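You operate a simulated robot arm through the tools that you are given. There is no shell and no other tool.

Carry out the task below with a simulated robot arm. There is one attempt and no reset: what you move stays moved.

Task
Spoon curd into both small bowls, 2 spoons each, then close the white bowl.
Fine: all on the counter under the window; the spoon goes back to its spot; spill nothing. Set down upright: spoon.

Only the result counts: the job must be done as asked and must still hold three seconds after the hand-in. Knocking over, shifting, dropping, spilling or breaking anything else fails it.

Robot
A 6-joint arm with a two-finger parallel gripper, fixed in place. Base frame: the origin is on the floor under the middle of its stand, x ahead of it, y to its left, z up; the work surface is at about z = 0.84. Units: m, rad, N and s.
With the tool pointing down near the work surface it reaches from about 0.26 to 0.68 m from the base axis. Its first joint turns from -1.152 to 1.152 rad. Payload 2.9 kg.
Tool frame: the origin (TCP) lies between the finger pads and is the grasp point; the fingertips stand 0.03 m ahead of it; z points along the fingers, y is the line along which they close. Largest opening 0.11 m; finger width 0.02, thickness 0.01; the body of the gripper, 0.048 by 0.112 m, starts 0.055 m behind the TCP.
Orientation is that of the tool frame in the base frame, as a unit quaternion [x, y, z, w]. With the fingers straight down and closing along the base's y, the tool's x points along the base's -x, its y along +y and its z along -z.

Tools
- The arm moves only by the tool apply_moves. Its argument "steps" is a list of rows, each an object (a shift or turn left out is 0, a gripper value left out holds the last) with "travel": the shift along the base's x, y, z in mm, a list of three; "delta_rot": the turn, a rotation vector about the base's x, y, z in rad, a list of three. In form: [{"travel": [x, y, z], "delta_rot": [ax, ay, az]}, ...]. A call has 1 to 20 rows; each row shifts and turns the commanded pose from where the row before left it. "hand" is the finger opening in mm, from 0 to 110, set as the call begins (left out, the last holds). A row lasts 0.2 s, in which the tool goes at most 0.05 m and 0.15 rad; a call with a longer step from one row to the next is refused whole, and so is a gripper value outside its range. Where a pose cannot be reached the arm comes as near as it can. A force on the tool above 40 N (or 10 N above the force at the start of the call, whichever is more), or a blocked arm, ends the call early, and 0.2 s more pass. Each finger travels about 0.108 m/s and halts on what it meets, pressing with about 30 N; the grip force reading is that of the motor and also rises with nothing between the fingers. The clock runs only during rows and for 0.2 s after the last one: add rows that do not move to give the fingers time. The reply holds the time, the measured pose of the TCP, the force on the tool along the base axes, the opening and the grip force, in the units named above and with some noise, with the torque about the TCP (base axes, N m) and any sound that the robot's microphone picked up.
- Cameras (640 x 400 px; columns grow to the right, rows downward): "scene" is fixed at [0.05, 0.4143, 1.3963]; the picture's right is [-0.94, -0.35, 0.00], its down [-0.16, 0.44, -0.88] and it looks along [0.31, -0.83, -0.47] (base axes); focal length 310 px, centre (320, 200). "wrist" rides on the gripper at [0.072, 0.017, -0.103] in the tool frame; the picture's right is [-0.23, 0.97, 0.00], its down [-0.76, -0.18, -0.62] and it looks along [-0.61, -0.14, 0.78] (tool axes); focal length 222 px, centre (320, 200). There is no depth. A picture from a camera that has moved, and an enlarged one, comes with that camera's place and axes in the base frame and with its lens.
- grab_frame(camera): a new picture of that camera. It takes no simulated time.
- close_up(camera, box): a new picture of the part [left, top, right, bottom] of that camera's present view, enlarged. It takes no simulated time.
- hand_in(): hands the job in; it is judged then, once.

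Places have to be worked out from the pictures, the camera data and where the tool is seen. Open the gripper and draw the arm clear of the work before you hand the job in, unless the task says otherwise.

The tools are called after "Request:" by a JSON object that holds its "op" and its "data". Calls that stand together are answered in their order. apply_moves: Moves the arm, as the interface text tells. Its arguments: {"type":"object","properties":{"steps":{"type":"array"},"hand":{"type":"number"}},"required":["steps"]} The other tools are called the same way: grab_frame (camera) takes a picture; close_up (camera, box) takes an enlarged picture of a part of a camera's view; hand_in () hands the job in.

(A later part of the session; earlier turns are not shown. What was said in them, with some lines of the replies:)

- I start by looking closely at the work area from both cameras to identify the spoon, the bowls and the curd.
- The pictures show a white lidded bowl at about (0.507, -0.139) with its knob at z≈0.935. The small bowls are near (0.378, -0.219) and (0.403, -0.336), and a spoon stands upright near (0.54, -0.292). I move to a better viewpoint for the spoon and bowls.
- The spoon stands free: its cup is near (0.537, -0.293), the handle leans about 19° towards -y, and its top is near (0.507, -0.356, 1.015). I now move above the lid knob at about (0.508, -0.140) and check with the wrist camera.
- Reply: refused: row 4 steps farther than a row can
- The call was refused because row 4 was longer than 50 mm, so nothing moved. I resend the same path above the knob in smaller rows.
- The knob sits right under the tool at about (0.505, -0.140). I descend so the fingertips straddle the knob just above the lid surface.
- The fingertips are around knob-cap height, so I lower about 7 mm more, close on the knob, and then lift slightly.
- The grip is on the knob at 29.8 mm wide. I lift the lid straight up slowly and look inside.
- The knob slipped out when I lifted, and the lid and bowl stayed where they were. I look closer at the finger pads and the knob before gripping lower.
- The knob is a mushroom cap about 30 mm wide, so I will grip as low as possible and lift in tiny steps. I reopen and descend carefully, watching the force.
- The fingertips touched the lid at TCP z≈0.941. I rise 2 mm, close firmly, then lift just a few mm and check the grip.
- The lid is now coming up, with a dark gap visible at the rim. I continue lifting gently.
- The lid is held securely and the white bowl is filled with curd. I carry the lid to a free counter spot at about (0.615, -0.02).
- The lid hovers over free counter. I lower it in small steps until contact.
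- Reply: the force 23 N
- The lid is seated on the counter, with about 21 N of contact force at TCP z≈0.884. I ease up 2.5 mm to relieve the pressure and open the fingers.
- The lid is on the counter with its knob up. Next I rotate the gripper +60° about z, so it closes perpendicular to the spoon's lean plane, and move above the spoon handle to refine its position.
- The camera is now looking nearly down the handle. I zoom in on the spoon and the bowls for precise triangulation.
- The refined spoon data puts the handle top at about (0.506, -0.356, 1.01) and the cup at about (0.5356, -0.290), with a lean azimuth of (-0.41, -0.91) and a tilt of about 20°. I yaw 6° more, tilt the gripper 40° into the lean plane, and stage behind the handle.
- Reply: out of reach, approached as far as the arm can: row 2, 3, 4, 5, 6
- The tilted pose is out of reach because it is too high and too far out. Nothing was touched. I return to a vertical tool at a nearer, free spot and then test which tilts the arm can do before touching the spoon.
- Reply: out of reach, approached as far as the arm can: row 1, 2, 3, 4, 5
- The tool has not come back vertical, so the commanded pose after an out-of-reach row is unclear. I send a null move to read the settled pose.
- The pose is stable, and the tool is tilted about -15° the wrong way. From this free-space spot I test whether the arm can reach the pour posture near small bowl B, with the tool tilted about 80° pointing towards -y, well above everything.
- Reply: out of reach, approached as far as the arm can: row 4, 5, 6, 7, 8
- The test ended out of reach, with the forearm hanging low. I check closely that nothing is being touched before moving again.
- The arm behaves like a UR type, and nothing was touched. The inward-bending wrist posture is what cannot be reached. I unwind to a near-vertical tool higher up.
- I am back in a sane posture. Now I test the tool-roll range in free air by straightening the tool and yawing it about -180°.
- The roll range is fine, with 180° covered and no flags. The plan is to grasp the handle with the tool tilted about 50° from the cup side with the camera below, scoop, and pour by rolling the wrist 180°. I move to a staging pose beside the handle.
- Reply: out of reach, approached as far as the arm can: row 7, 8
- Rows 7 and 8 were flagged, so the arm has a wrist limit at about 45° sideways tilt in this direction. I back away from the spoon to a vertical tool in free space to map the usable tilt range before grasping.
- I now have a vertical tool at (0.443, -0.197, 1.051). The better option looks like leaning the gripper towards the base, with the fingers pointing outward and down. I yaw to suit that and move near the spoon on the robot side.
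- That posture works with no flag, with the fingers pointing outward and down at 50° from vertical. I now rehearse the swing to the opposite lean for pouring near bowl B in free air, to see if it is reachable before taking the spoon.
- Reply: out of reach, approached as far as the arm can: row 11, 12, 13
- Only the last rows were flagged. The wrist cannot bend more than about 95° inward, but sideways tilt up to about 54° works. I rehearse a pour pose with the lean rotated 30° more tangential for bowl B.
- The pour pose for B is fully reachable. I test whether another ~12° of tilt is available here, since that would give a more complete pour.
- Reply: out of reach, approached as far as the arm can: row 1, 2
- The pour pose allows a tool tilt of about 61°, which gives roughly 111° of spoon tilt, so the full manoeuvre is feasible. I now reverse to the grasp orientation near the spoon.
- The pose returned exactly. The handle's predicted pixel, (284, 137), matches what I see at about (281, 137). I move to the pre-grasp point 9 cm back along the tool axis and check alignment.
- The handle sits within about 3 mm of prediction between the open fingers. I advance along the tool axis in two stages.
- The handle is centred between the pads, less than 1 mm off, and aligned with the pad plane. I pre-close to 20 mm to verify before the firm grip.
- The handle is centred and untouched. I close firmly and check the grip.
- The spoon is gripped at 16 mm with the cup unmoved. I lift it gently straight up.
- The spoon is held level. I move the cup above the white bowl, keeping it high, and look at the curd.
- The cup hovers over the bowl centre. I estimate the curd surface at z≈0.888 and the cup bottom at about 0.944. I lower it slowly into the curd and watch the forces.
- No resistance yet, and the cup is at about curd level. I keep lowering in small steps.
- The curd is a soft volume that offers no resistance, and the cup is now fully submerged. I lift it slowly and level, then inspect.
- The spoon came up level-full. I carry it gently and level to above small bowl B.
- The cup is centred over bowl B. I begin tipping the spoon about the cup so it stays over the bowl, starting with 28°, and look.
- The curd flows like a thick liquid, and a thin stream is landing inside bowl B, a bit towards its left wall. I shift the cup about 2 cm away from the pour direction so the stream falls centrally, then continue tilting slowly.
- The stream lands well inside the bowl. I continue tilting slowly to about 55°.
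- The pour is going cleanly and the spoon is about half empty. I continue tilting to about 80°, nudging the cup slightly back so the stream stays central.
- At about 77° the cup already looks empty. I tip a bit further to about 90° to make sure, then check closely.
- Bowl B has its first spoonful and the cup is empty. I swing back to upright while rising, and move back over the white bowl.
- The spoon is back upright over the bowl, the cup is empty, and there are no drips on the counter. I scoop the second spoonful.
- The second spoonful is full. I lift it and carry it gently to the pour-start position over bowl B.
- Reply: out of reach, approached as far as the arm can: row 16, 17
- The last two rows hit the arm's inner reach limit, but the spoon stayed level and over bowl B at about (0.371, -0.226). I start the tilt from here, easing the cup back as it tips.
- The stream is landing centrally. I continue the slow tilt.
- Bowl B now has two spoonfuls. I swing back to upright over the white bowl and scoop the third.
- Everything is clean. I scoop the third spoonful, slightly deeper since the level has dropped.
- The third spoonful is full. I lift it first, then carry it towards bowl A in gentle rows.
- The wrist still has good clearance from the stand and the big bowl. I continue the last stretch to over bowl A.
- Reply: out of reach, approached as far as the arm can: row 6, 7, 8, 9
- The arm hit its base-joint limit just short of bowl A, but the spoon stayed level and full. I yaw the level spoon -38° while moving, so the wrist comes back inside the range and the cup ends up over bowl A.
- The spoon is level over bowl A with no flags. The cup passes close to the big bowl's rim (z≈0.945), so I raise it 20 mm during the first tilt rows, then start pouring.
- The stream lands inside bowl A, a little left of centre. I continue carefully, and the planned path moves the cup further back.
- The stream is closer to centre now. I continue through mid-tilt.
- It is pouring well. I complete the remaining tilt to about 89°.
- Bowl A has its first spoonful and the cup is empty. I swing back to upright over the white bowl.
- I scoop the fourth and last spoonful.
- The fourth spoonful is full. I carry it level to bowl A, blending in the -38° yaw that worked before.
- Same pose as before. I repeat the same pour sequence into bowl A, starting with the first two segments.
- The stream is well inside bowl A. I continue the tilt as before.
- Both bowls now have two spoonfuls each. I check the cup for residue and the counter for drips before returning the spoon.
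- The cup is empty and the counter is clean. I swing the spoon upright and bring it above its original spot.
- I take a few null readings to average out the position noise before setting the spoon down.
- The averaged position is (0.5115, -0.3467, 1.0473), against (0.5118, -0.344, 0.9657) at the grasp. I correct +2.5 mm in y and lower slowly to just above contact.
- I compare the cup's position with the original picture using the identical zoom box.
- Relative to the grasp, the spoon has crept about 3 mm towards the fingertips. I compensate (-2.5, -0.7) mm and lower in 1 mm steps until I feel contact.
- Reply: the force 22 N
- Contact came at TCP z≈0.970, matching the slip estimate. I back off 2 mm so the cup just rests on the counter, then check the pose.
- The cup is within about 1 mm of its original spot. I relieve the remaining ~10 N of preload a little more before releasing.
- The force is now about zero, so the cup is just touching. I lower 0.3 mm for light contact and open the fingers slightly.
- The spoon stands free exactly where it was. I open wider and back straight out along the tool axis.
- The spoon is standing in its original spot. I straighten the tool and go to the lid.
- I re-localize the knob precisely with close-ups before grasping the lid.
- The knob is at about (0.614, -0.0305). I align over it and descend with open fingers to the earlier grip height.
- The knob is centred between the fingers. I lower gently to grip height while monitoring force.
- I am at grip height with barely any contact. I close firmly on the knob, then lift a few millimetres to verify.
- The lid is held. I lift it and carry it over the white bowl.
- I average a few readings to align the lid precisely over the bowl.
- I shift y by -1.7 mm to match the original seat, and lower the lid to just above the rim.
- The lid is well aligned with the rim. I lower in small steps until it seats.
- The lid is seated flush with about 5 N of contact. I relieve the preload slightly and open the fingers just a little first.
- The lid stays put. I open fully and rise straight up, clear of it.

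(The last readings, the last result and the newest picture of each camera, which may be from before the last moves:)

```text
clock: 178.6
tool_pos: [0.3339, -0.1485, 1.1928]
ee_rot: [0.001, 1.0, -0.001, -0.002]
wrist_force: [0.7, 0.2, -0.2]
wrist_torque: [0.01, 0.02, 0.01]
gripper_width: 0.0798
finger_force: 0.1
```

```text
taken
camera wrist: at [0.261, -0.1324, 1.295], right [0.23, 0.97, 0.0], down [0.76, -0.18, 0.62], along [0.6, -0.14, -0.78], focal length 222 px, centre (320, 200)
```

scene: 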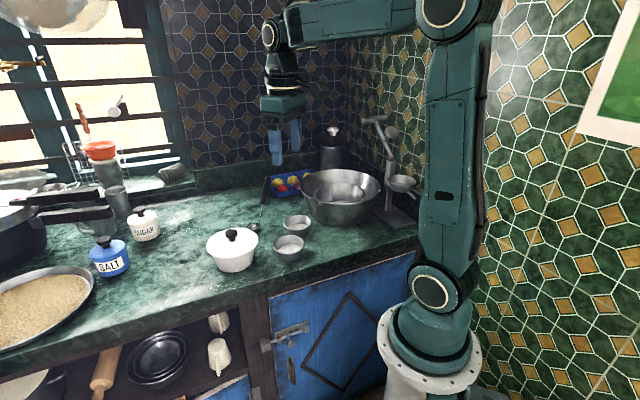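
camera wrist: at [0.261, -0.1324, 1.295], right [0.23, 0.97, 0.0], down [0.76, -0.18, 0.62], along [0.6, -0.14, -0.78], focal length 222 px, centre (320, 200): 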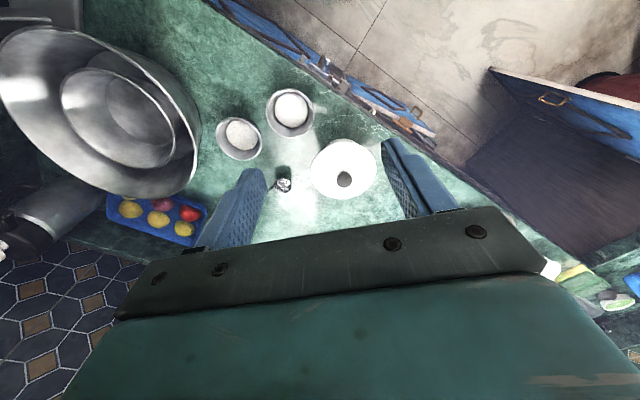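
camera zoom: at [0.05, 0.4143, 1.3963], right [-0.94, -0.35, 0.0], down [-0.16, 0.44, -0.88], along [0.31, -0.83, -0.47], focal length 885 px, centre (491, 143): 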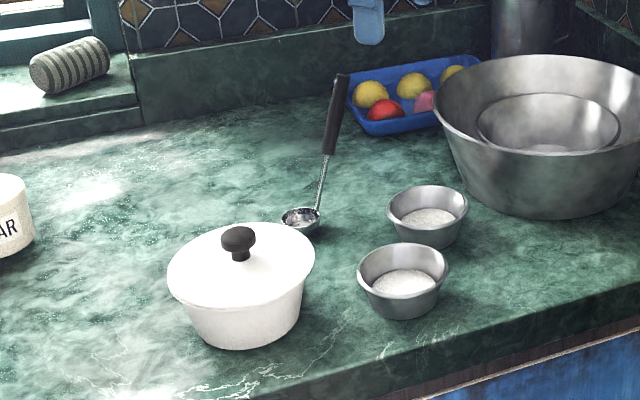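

The arm is clear. I inspect the lid seat and the rest closely before handing in.

Request:
{"op": "close_up", "data": {"camera": "scene", "box": [200, 220, 265, 275]}}

Request:
{"op": "close_up", "data": {"camera": "wrist", "box": [200, 80, 400, 210]}}

Request:
{"op": "close_up", "data": {"camera": "scene", "box": [190, 200, 280, 280]}}

```text
7.27 times, centred on (232, 248) of scene
camera zoom: at [0.05, 0.4143, 1.3963], right [-0.94, -0.35, 0.0], down [-0.16, 0.44, -0.88], along [0.31, -0.83, -0.47], focal length 2252 px, centre (956, -146)
```

zoom: 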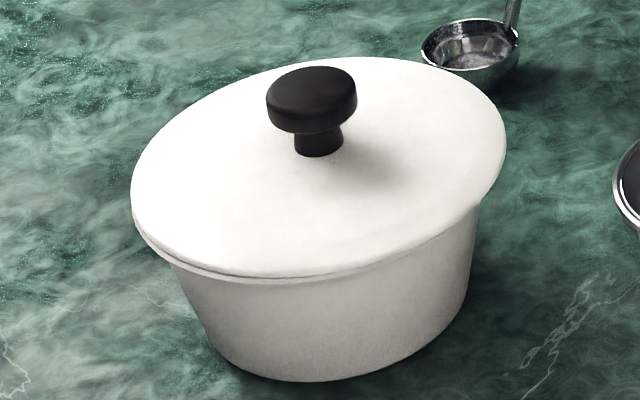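

```text
3.08 times, centred on (300, 145) of wrist
camera zoom: at [0.261, -0.1324, 1.295], right [0.23, 0.97, 0.0], down [0.76, -0.18, 0.62], along [0.6, -0.14, -0.78], focal length 684 px, centre (382, 369)
```

zoom: 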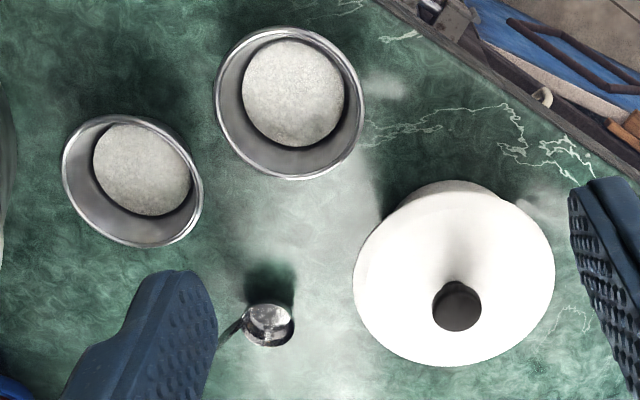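

```text
5.00 times, centred on (235, 240) of scene
camera zoom: at [0.05, 0.4143, 1.3963], right [-0.94, -0.35, 0.0], down [-0.16, 0.44, -0.88], along [0.31, -0.83, -0.47], focal length 1548 px, centre (745, 0)
```

zoom: 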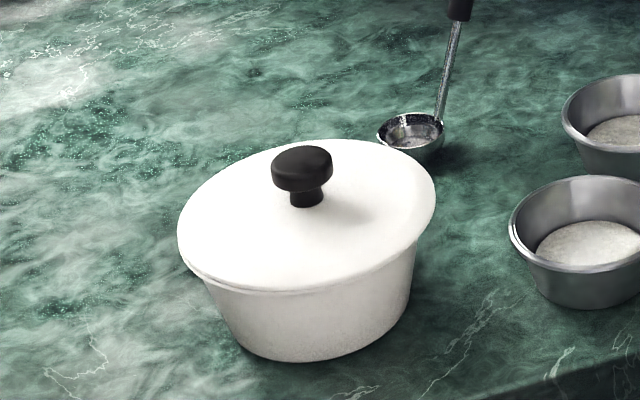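

I compare the lid's seat with the original picture using the same zoom box as before opening.

Request:
{"op": "close_up", "data": {"camera": "scene", "box": [190, 190, 290, 280]}}

Request:
{"op": "close_up", "data": {"camera": "scene", "box": [205, 180, 265, 250]}}

Request:
{"op": "close_up", "data": {"camera": "scene", "box": [203, 240, 243, 275]}}

Request:
{"op": "close_up", "data": {"camera": "scene", "box": [232, 235, 266, 265]}}

```text
4.44 times, centred on (240, 235) of scene
camera zoom: at [0.05, 0.4143, 1.3963], right [-0.94, -0.35, 0.0], down [-0.16, 0.44, -0.88], along [0.31, -0.83, -0.47], focal length 1376 px, centre (676, 44)
```

zoom: 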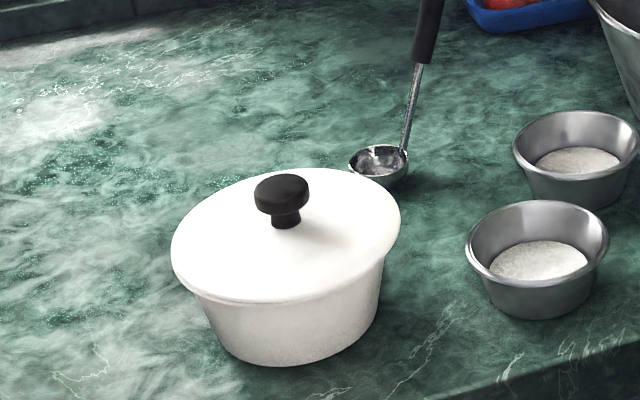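

```text
5.71 times, centred on (235, 215) of scene
camera zoom: at [0.05, 0.4143, 1.3963], right [-0.94, -0.35, 0.0], down [-0.16, 0.44, -0.88], along [0.31, -0.83, -0.47], focal length 1770 px, centre (806, 114)
```

zoom: 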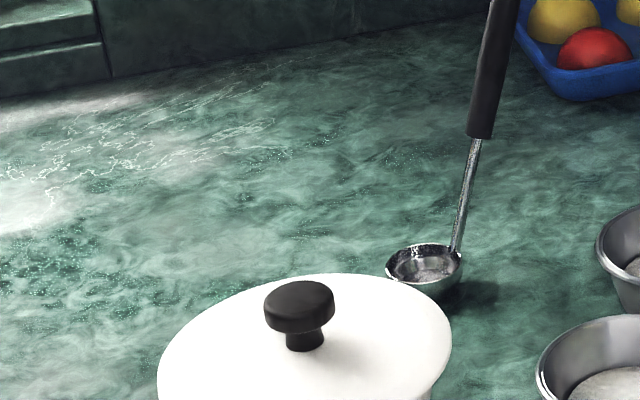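

```text
11.43 times, centred on (223, 258) of scene
camera zoom: at [0.05, 0.4143, 1.3963], right [-0.94, -0.35, 0.0], down [-0.16, 0.44, -0.88], along [0.31, -0.83, -0.47], focal length 3539 px, centre (1429, -457)
```

zoom: 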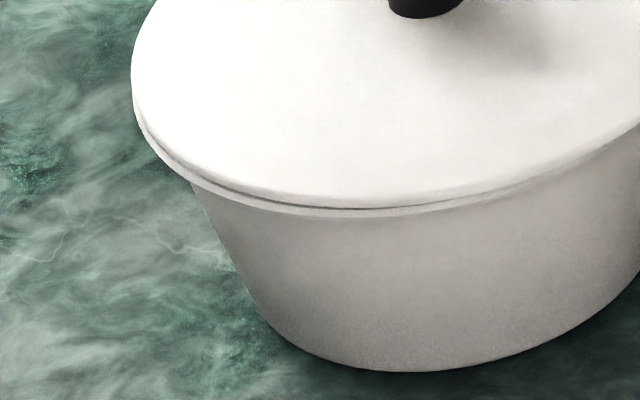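

```text
13.33 times, centred on (249, 250) of scene
camera zoom: at [0.05, 0.4143, 1.3963], right [-0.94, -0.35, 0.0], down [-0.16, 0.44, -0.88], along [0.31, -0.83, -0.47], focal length 4129 px, centre (1267, -467)
```

zoom: 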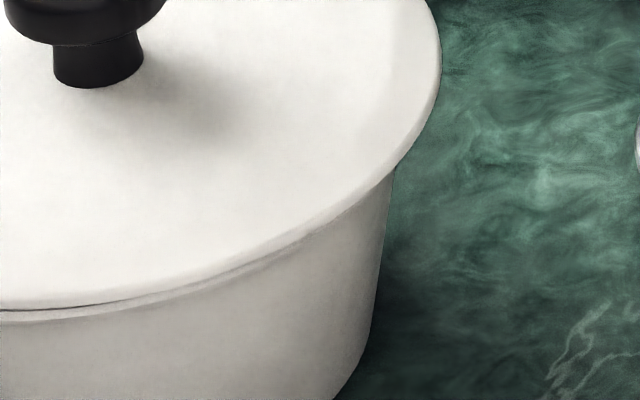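

The lid covers the bowl but seems 2–4 mm off its original seat. I return above it, at the same pose as my first inspection, to measure this properly.

Request:
{"op": "apply_moves", "data": {"steps": [{"travel": [29, 1.2, -15]}, {"travel": [29, 1.2, -20]}, {"travel": [29, 1.2, -25]}, {"travel": [29, 1.2, -30]}, {"travel": [29, 1.2, -31]}, {"travel": [28, 1.2, -31]}, {"travel": [0, 0, 0]}], "hand": 80}}

Request:
{"op": "grab_frame", "data": {"camera": "wrist"}}

Request:
{"op": "close_up", "data": {"camera": "wrist", "box": [240, 20, 400, 180]}}

```text
clock: 180.2
tool_pos: [0.5086, -0.1425, 1.0388]
ee_rot: [0.002, 1.0, -0.001, -0.001]
wrist_force: [-0.1, 0.2, -0.5]
wrist_torque: [0.03, 0.01, 0.04]
gripper_width: 0.0799
finger_force: 0.0
```

```text
taken
camera wrist: at [0.4346, -0.1253, 1.1423], right [0.23, 0.97, 0.0], down [0.76, -0.18, 0.62], along [0.6, -0.14, -0.78], focal length 222 px, centre (320, 200)
```

wrist: 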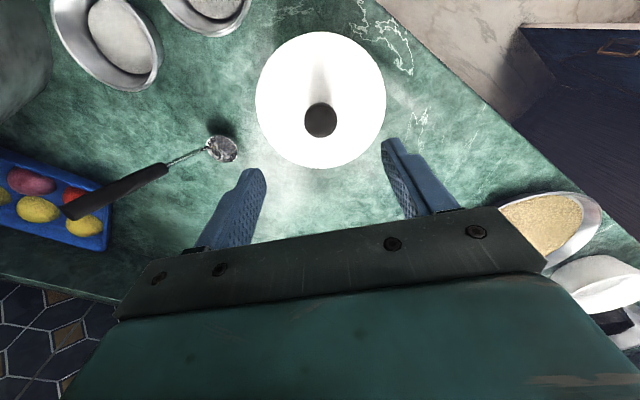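

```text
2.50 times, centred on (320, 100) of wrist
camera zoom: at [0.4346, -0.1253, 1.1423], right [0.23, 0.97, 0.0], down [0.76, -0.18, 0.62], along [0.6, -0.14, -0.78], focal length 555 px, centre (320, 450)
```

zoom: 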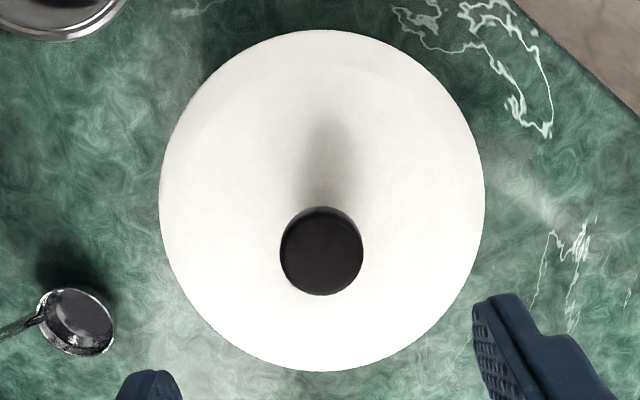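

From above, the lid is within about 2 mm of its original place and the spoon matches too. I do a gentle touch test on the lid with open fingers, as at the start, to confirm it is fully seated at the same height.

Request:
{"op": "apply_moves", "data": {"steps": [{"travel": [-3, 1, -30]}, {"travel": [0, 0, -30]}, {"travel": [0, 0, -20]}, {"travel": [0, 0, -8]}, {"travel": [0, 0, 0]}], "hand": 60}}

Request:
{"op": "apply_moves", "data": {"steps": [{"travel": [0, 0, -4]}, {"travel": [0, 0, 0]}]}}

Request:
{"op": "apply_moves", "data": {"steps": [{"travel": [0, 0, -2]}, {"travel": [0, 0, 0]}]}}

```text
clock: 181.4
tool_pos: [0.5051, -0.142, 0.953]
ee_rot: [0.001, 1.0, -0.001, 0.0]
wrist_force: [-0.9, 0.6, 0.8]
wrist_torque: [0.0, 0.01, -0.01]
gripper_width: 0.0597
finger_force: 0.0
```

```text
clock: 182.0
tool_pos: [0.5036, -0.1418, 0.9484]
ee_rot: [0.001, 1.0, -0.001, -0.001]
wrist_force: [-0.1, 0.7, -0.1]
wrist_torque: [0.02, 0.0, 0.0]
gripper_width: 0.0601
finger_force: 0.0
```

```text
clock: 182.6
tool_pos: [0.5059, -0.1417, 0.9466]
ee_rot: [0.001, 1.0, -0.001, -0.001]
wrist_force: [0.8, -0.1, 0.9]
wrist_torque: [-0.01, 0.03, -0.01]
gripper_width: 0.0599
finger_force: 0.1
```

Request:
{"op": "apply_moves", "data": {"steps": [{"travel": [0, 0, -2]}, {"travel": [0, 0, 0]}]}}

Request:
{"op": "apply_moves", "data": {"steps": [{"travel": [0, 0, -1]}, {"travel": [0, 0, 0]}]}}

Request:
{"op": "apply_moves", "data": {"steps": [{"travel": [0, 0, -1]}, {"travel": [0, 0, 0]}]}}

```text
clock: 183.2
tool_pos: [0.5052, -0.1406, 0.944]
ee_rot: [0.001, 1.0, -0.001, -0.002]
wrist_force: [-0.4, -0.2, 0.5]
wrist_torque: [-0.02, 0.01, 0.01]
gripper_width: 0.06
finger_force: 0.0
```

```text
clock: 183.8
tool_pos: [0.505, -0.1399, 0.9432]
ee_rot: [0.001, 1.0, -0.001, -0.002]
wrist_force: [-0.4, -0.8, -0.2]
wrist_torque: [0.04, 0.02, 0.05]
gripper_width: 0.0601
finger_force: 0.1
```

```text
clock: 184.4
tool_pos: [0.5049, -0.1403, 0.9432]
ee_rot: [0.001, 1.0, -0.001, -0.002]
wrist_force: [-0.5, -0.8, 0.6]
wrist_torque: [0.02, 0.01, 0.0]
gripper_width: 0.0598
finger_force: 0.1
```

There is still no contact at 0.943, so the lid is not sitting high. I take one more millimetre at a time to find the contact height.

Request:
{"op": "apply_moves", "data": {"steps": [{"travel": [0, 0, -1]}, {"travel": [0, 0, 0]}]}}

Request:
{"op": "apply_moves", "data": {"steps": [{"travel": [0, 0, -1]}, {"travel": [0, 0, 0]}]}}

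```text
clock: 185.0
tool_pos: [0.5038, -0.1402, 0.9416]
ee_rot: [0.001, 1.0, -0.001, -0.002]
wrist_force: [-0.7, 0.1, 0.1]
wrist_torque: [-0.01, 0.02, 0.02]
gripper_width: 0.0601
finger_force: 0.0
```

```text
clock: 185.6
tool_pos: [0.5056, -0.14, 0.9399]
ee_rot: [0.0, 1.0, -0.001, -0.001]
wrist_force: [-0.1, 0.1, 2.2]
wrist_torque: [0.09, 0.0, 0.02]
gripper_width: 0.0597
finger_force: 0.0
```

Contact is at z≈0.940, the same as originally, so the lid is fully seated. I rise straight up, draw the arm clear and take a final look.

Request:
{"op": "apply_moves", "data": {"steps": [{"travel": [0, 0, 5]}, {"travel": [0, 0, 15]}, {"travel": [0, 0, 30]}, {"travel": [0, 0, 40]}, {"travel": [-10, 0, 40]}, {"travel": [-30, 0, 30]}, {"travel": [-35, 0, 30]}, {"travel": [-35, 0, 25]}, {"travel": [-35, 0, 20]}, {"travel": [-25, 0, 15]}, {"travel": [0, 0, 10]}, {"travel": [0, 0, 0]}], "hand": 100}}

Request:
{"op": "grab_frame", "data": {"camera": "scene"}}

Request:
{"op": "close_up", "data": {"camera": "scene", "box": [180, 150, 340, 290]}}

Request:
{"op": "close_up", "data": {"camera": "wrist", "box": [80, 40, 420, 250]}}

```text
clock: 188.2
tool_pos: [0.3353, -0.1408, 1.1998]
ee_rot: [0.001, 1.0, -0.001, -0.001]
wrist_force: [-0.6, 0.2, 0.7]
wrist_torque: [-0.03, -0.02, 0.0]
gripper_width: 0.0999
finger_force: 0.0
```

```text
taken
```

scene: 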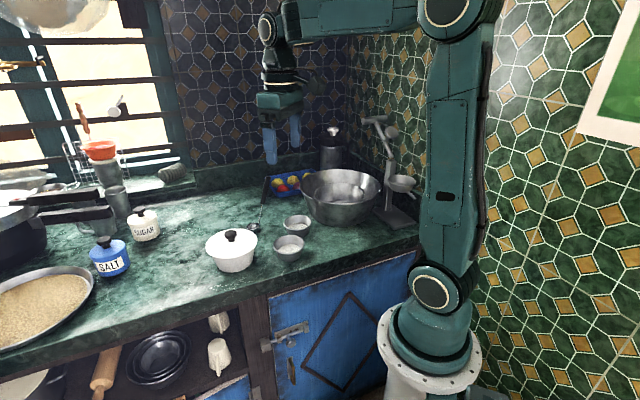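

```text
2.86 times, centred on (260, 220) of scene
camera zoom: at [0.05, 0.4143, 1.3963], right [-0.94, -0.35, 0.0], down [-0.16, 0.44, -0.88], along [0.31, -0.83, -0.47], focal length 885 px, centre (491, 143)
```

zoom: 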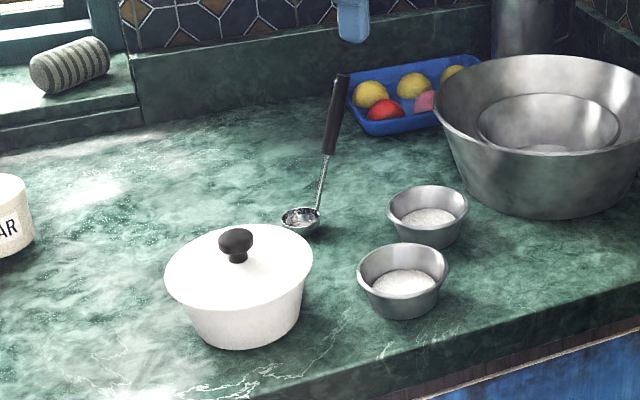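

```text
1.88 times, centred on (250, 145) of wrist
camera zoom: at [0.2624, -0.1241, 1.3034], right [0.23, 0.97, 0.0], down [0.76, -0.18, 0.62], along [0.6, -0.14, -0.78], focal length 418 px, centre (452, 304)
```

zoom: 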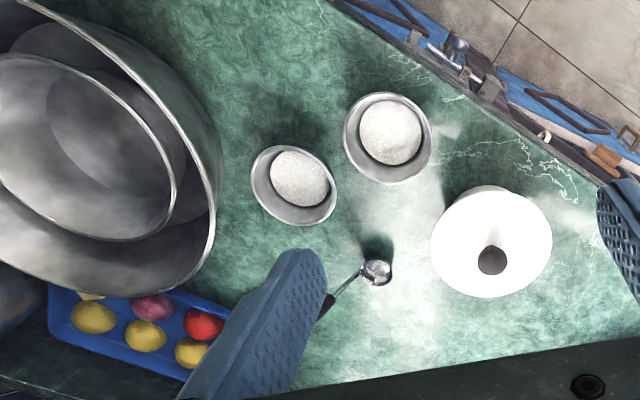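

The touch settled the lid exactly into its original seat, with the same pixels as at the start. The spoon stands upright in its spot, both small bowls hold two spoonfuls each, and the counter is clean. The gripper is open and clear, so I hand in the job.

Request:
{"op": "hand_in", "data": {}}

```text
The job is handed in.
```

The job is handed in. Each small bowl has two spoonfuls of curd, and the white bowl is closed again.

- **Curd:** All four spoonfuls came up level-full and were poured until the spoon looked empty. I saw no drips on the counter or the other items.
- **Lid:** It sits where it was at the start. It ended up about 2 mm off when I put it back, and a light press with the open fingers settled it into place.
- **Spoon:** It stands upright in its original spot, matching the first picture to within about 1 mm.
- **Other items:** Nothing looked knocked or shifted in the final pictures. The gripper is open and the arm is clear of the work.

The lid slipped out of the gripper on my first lift, but it dropped straight back onto the bowl. The second grip held.
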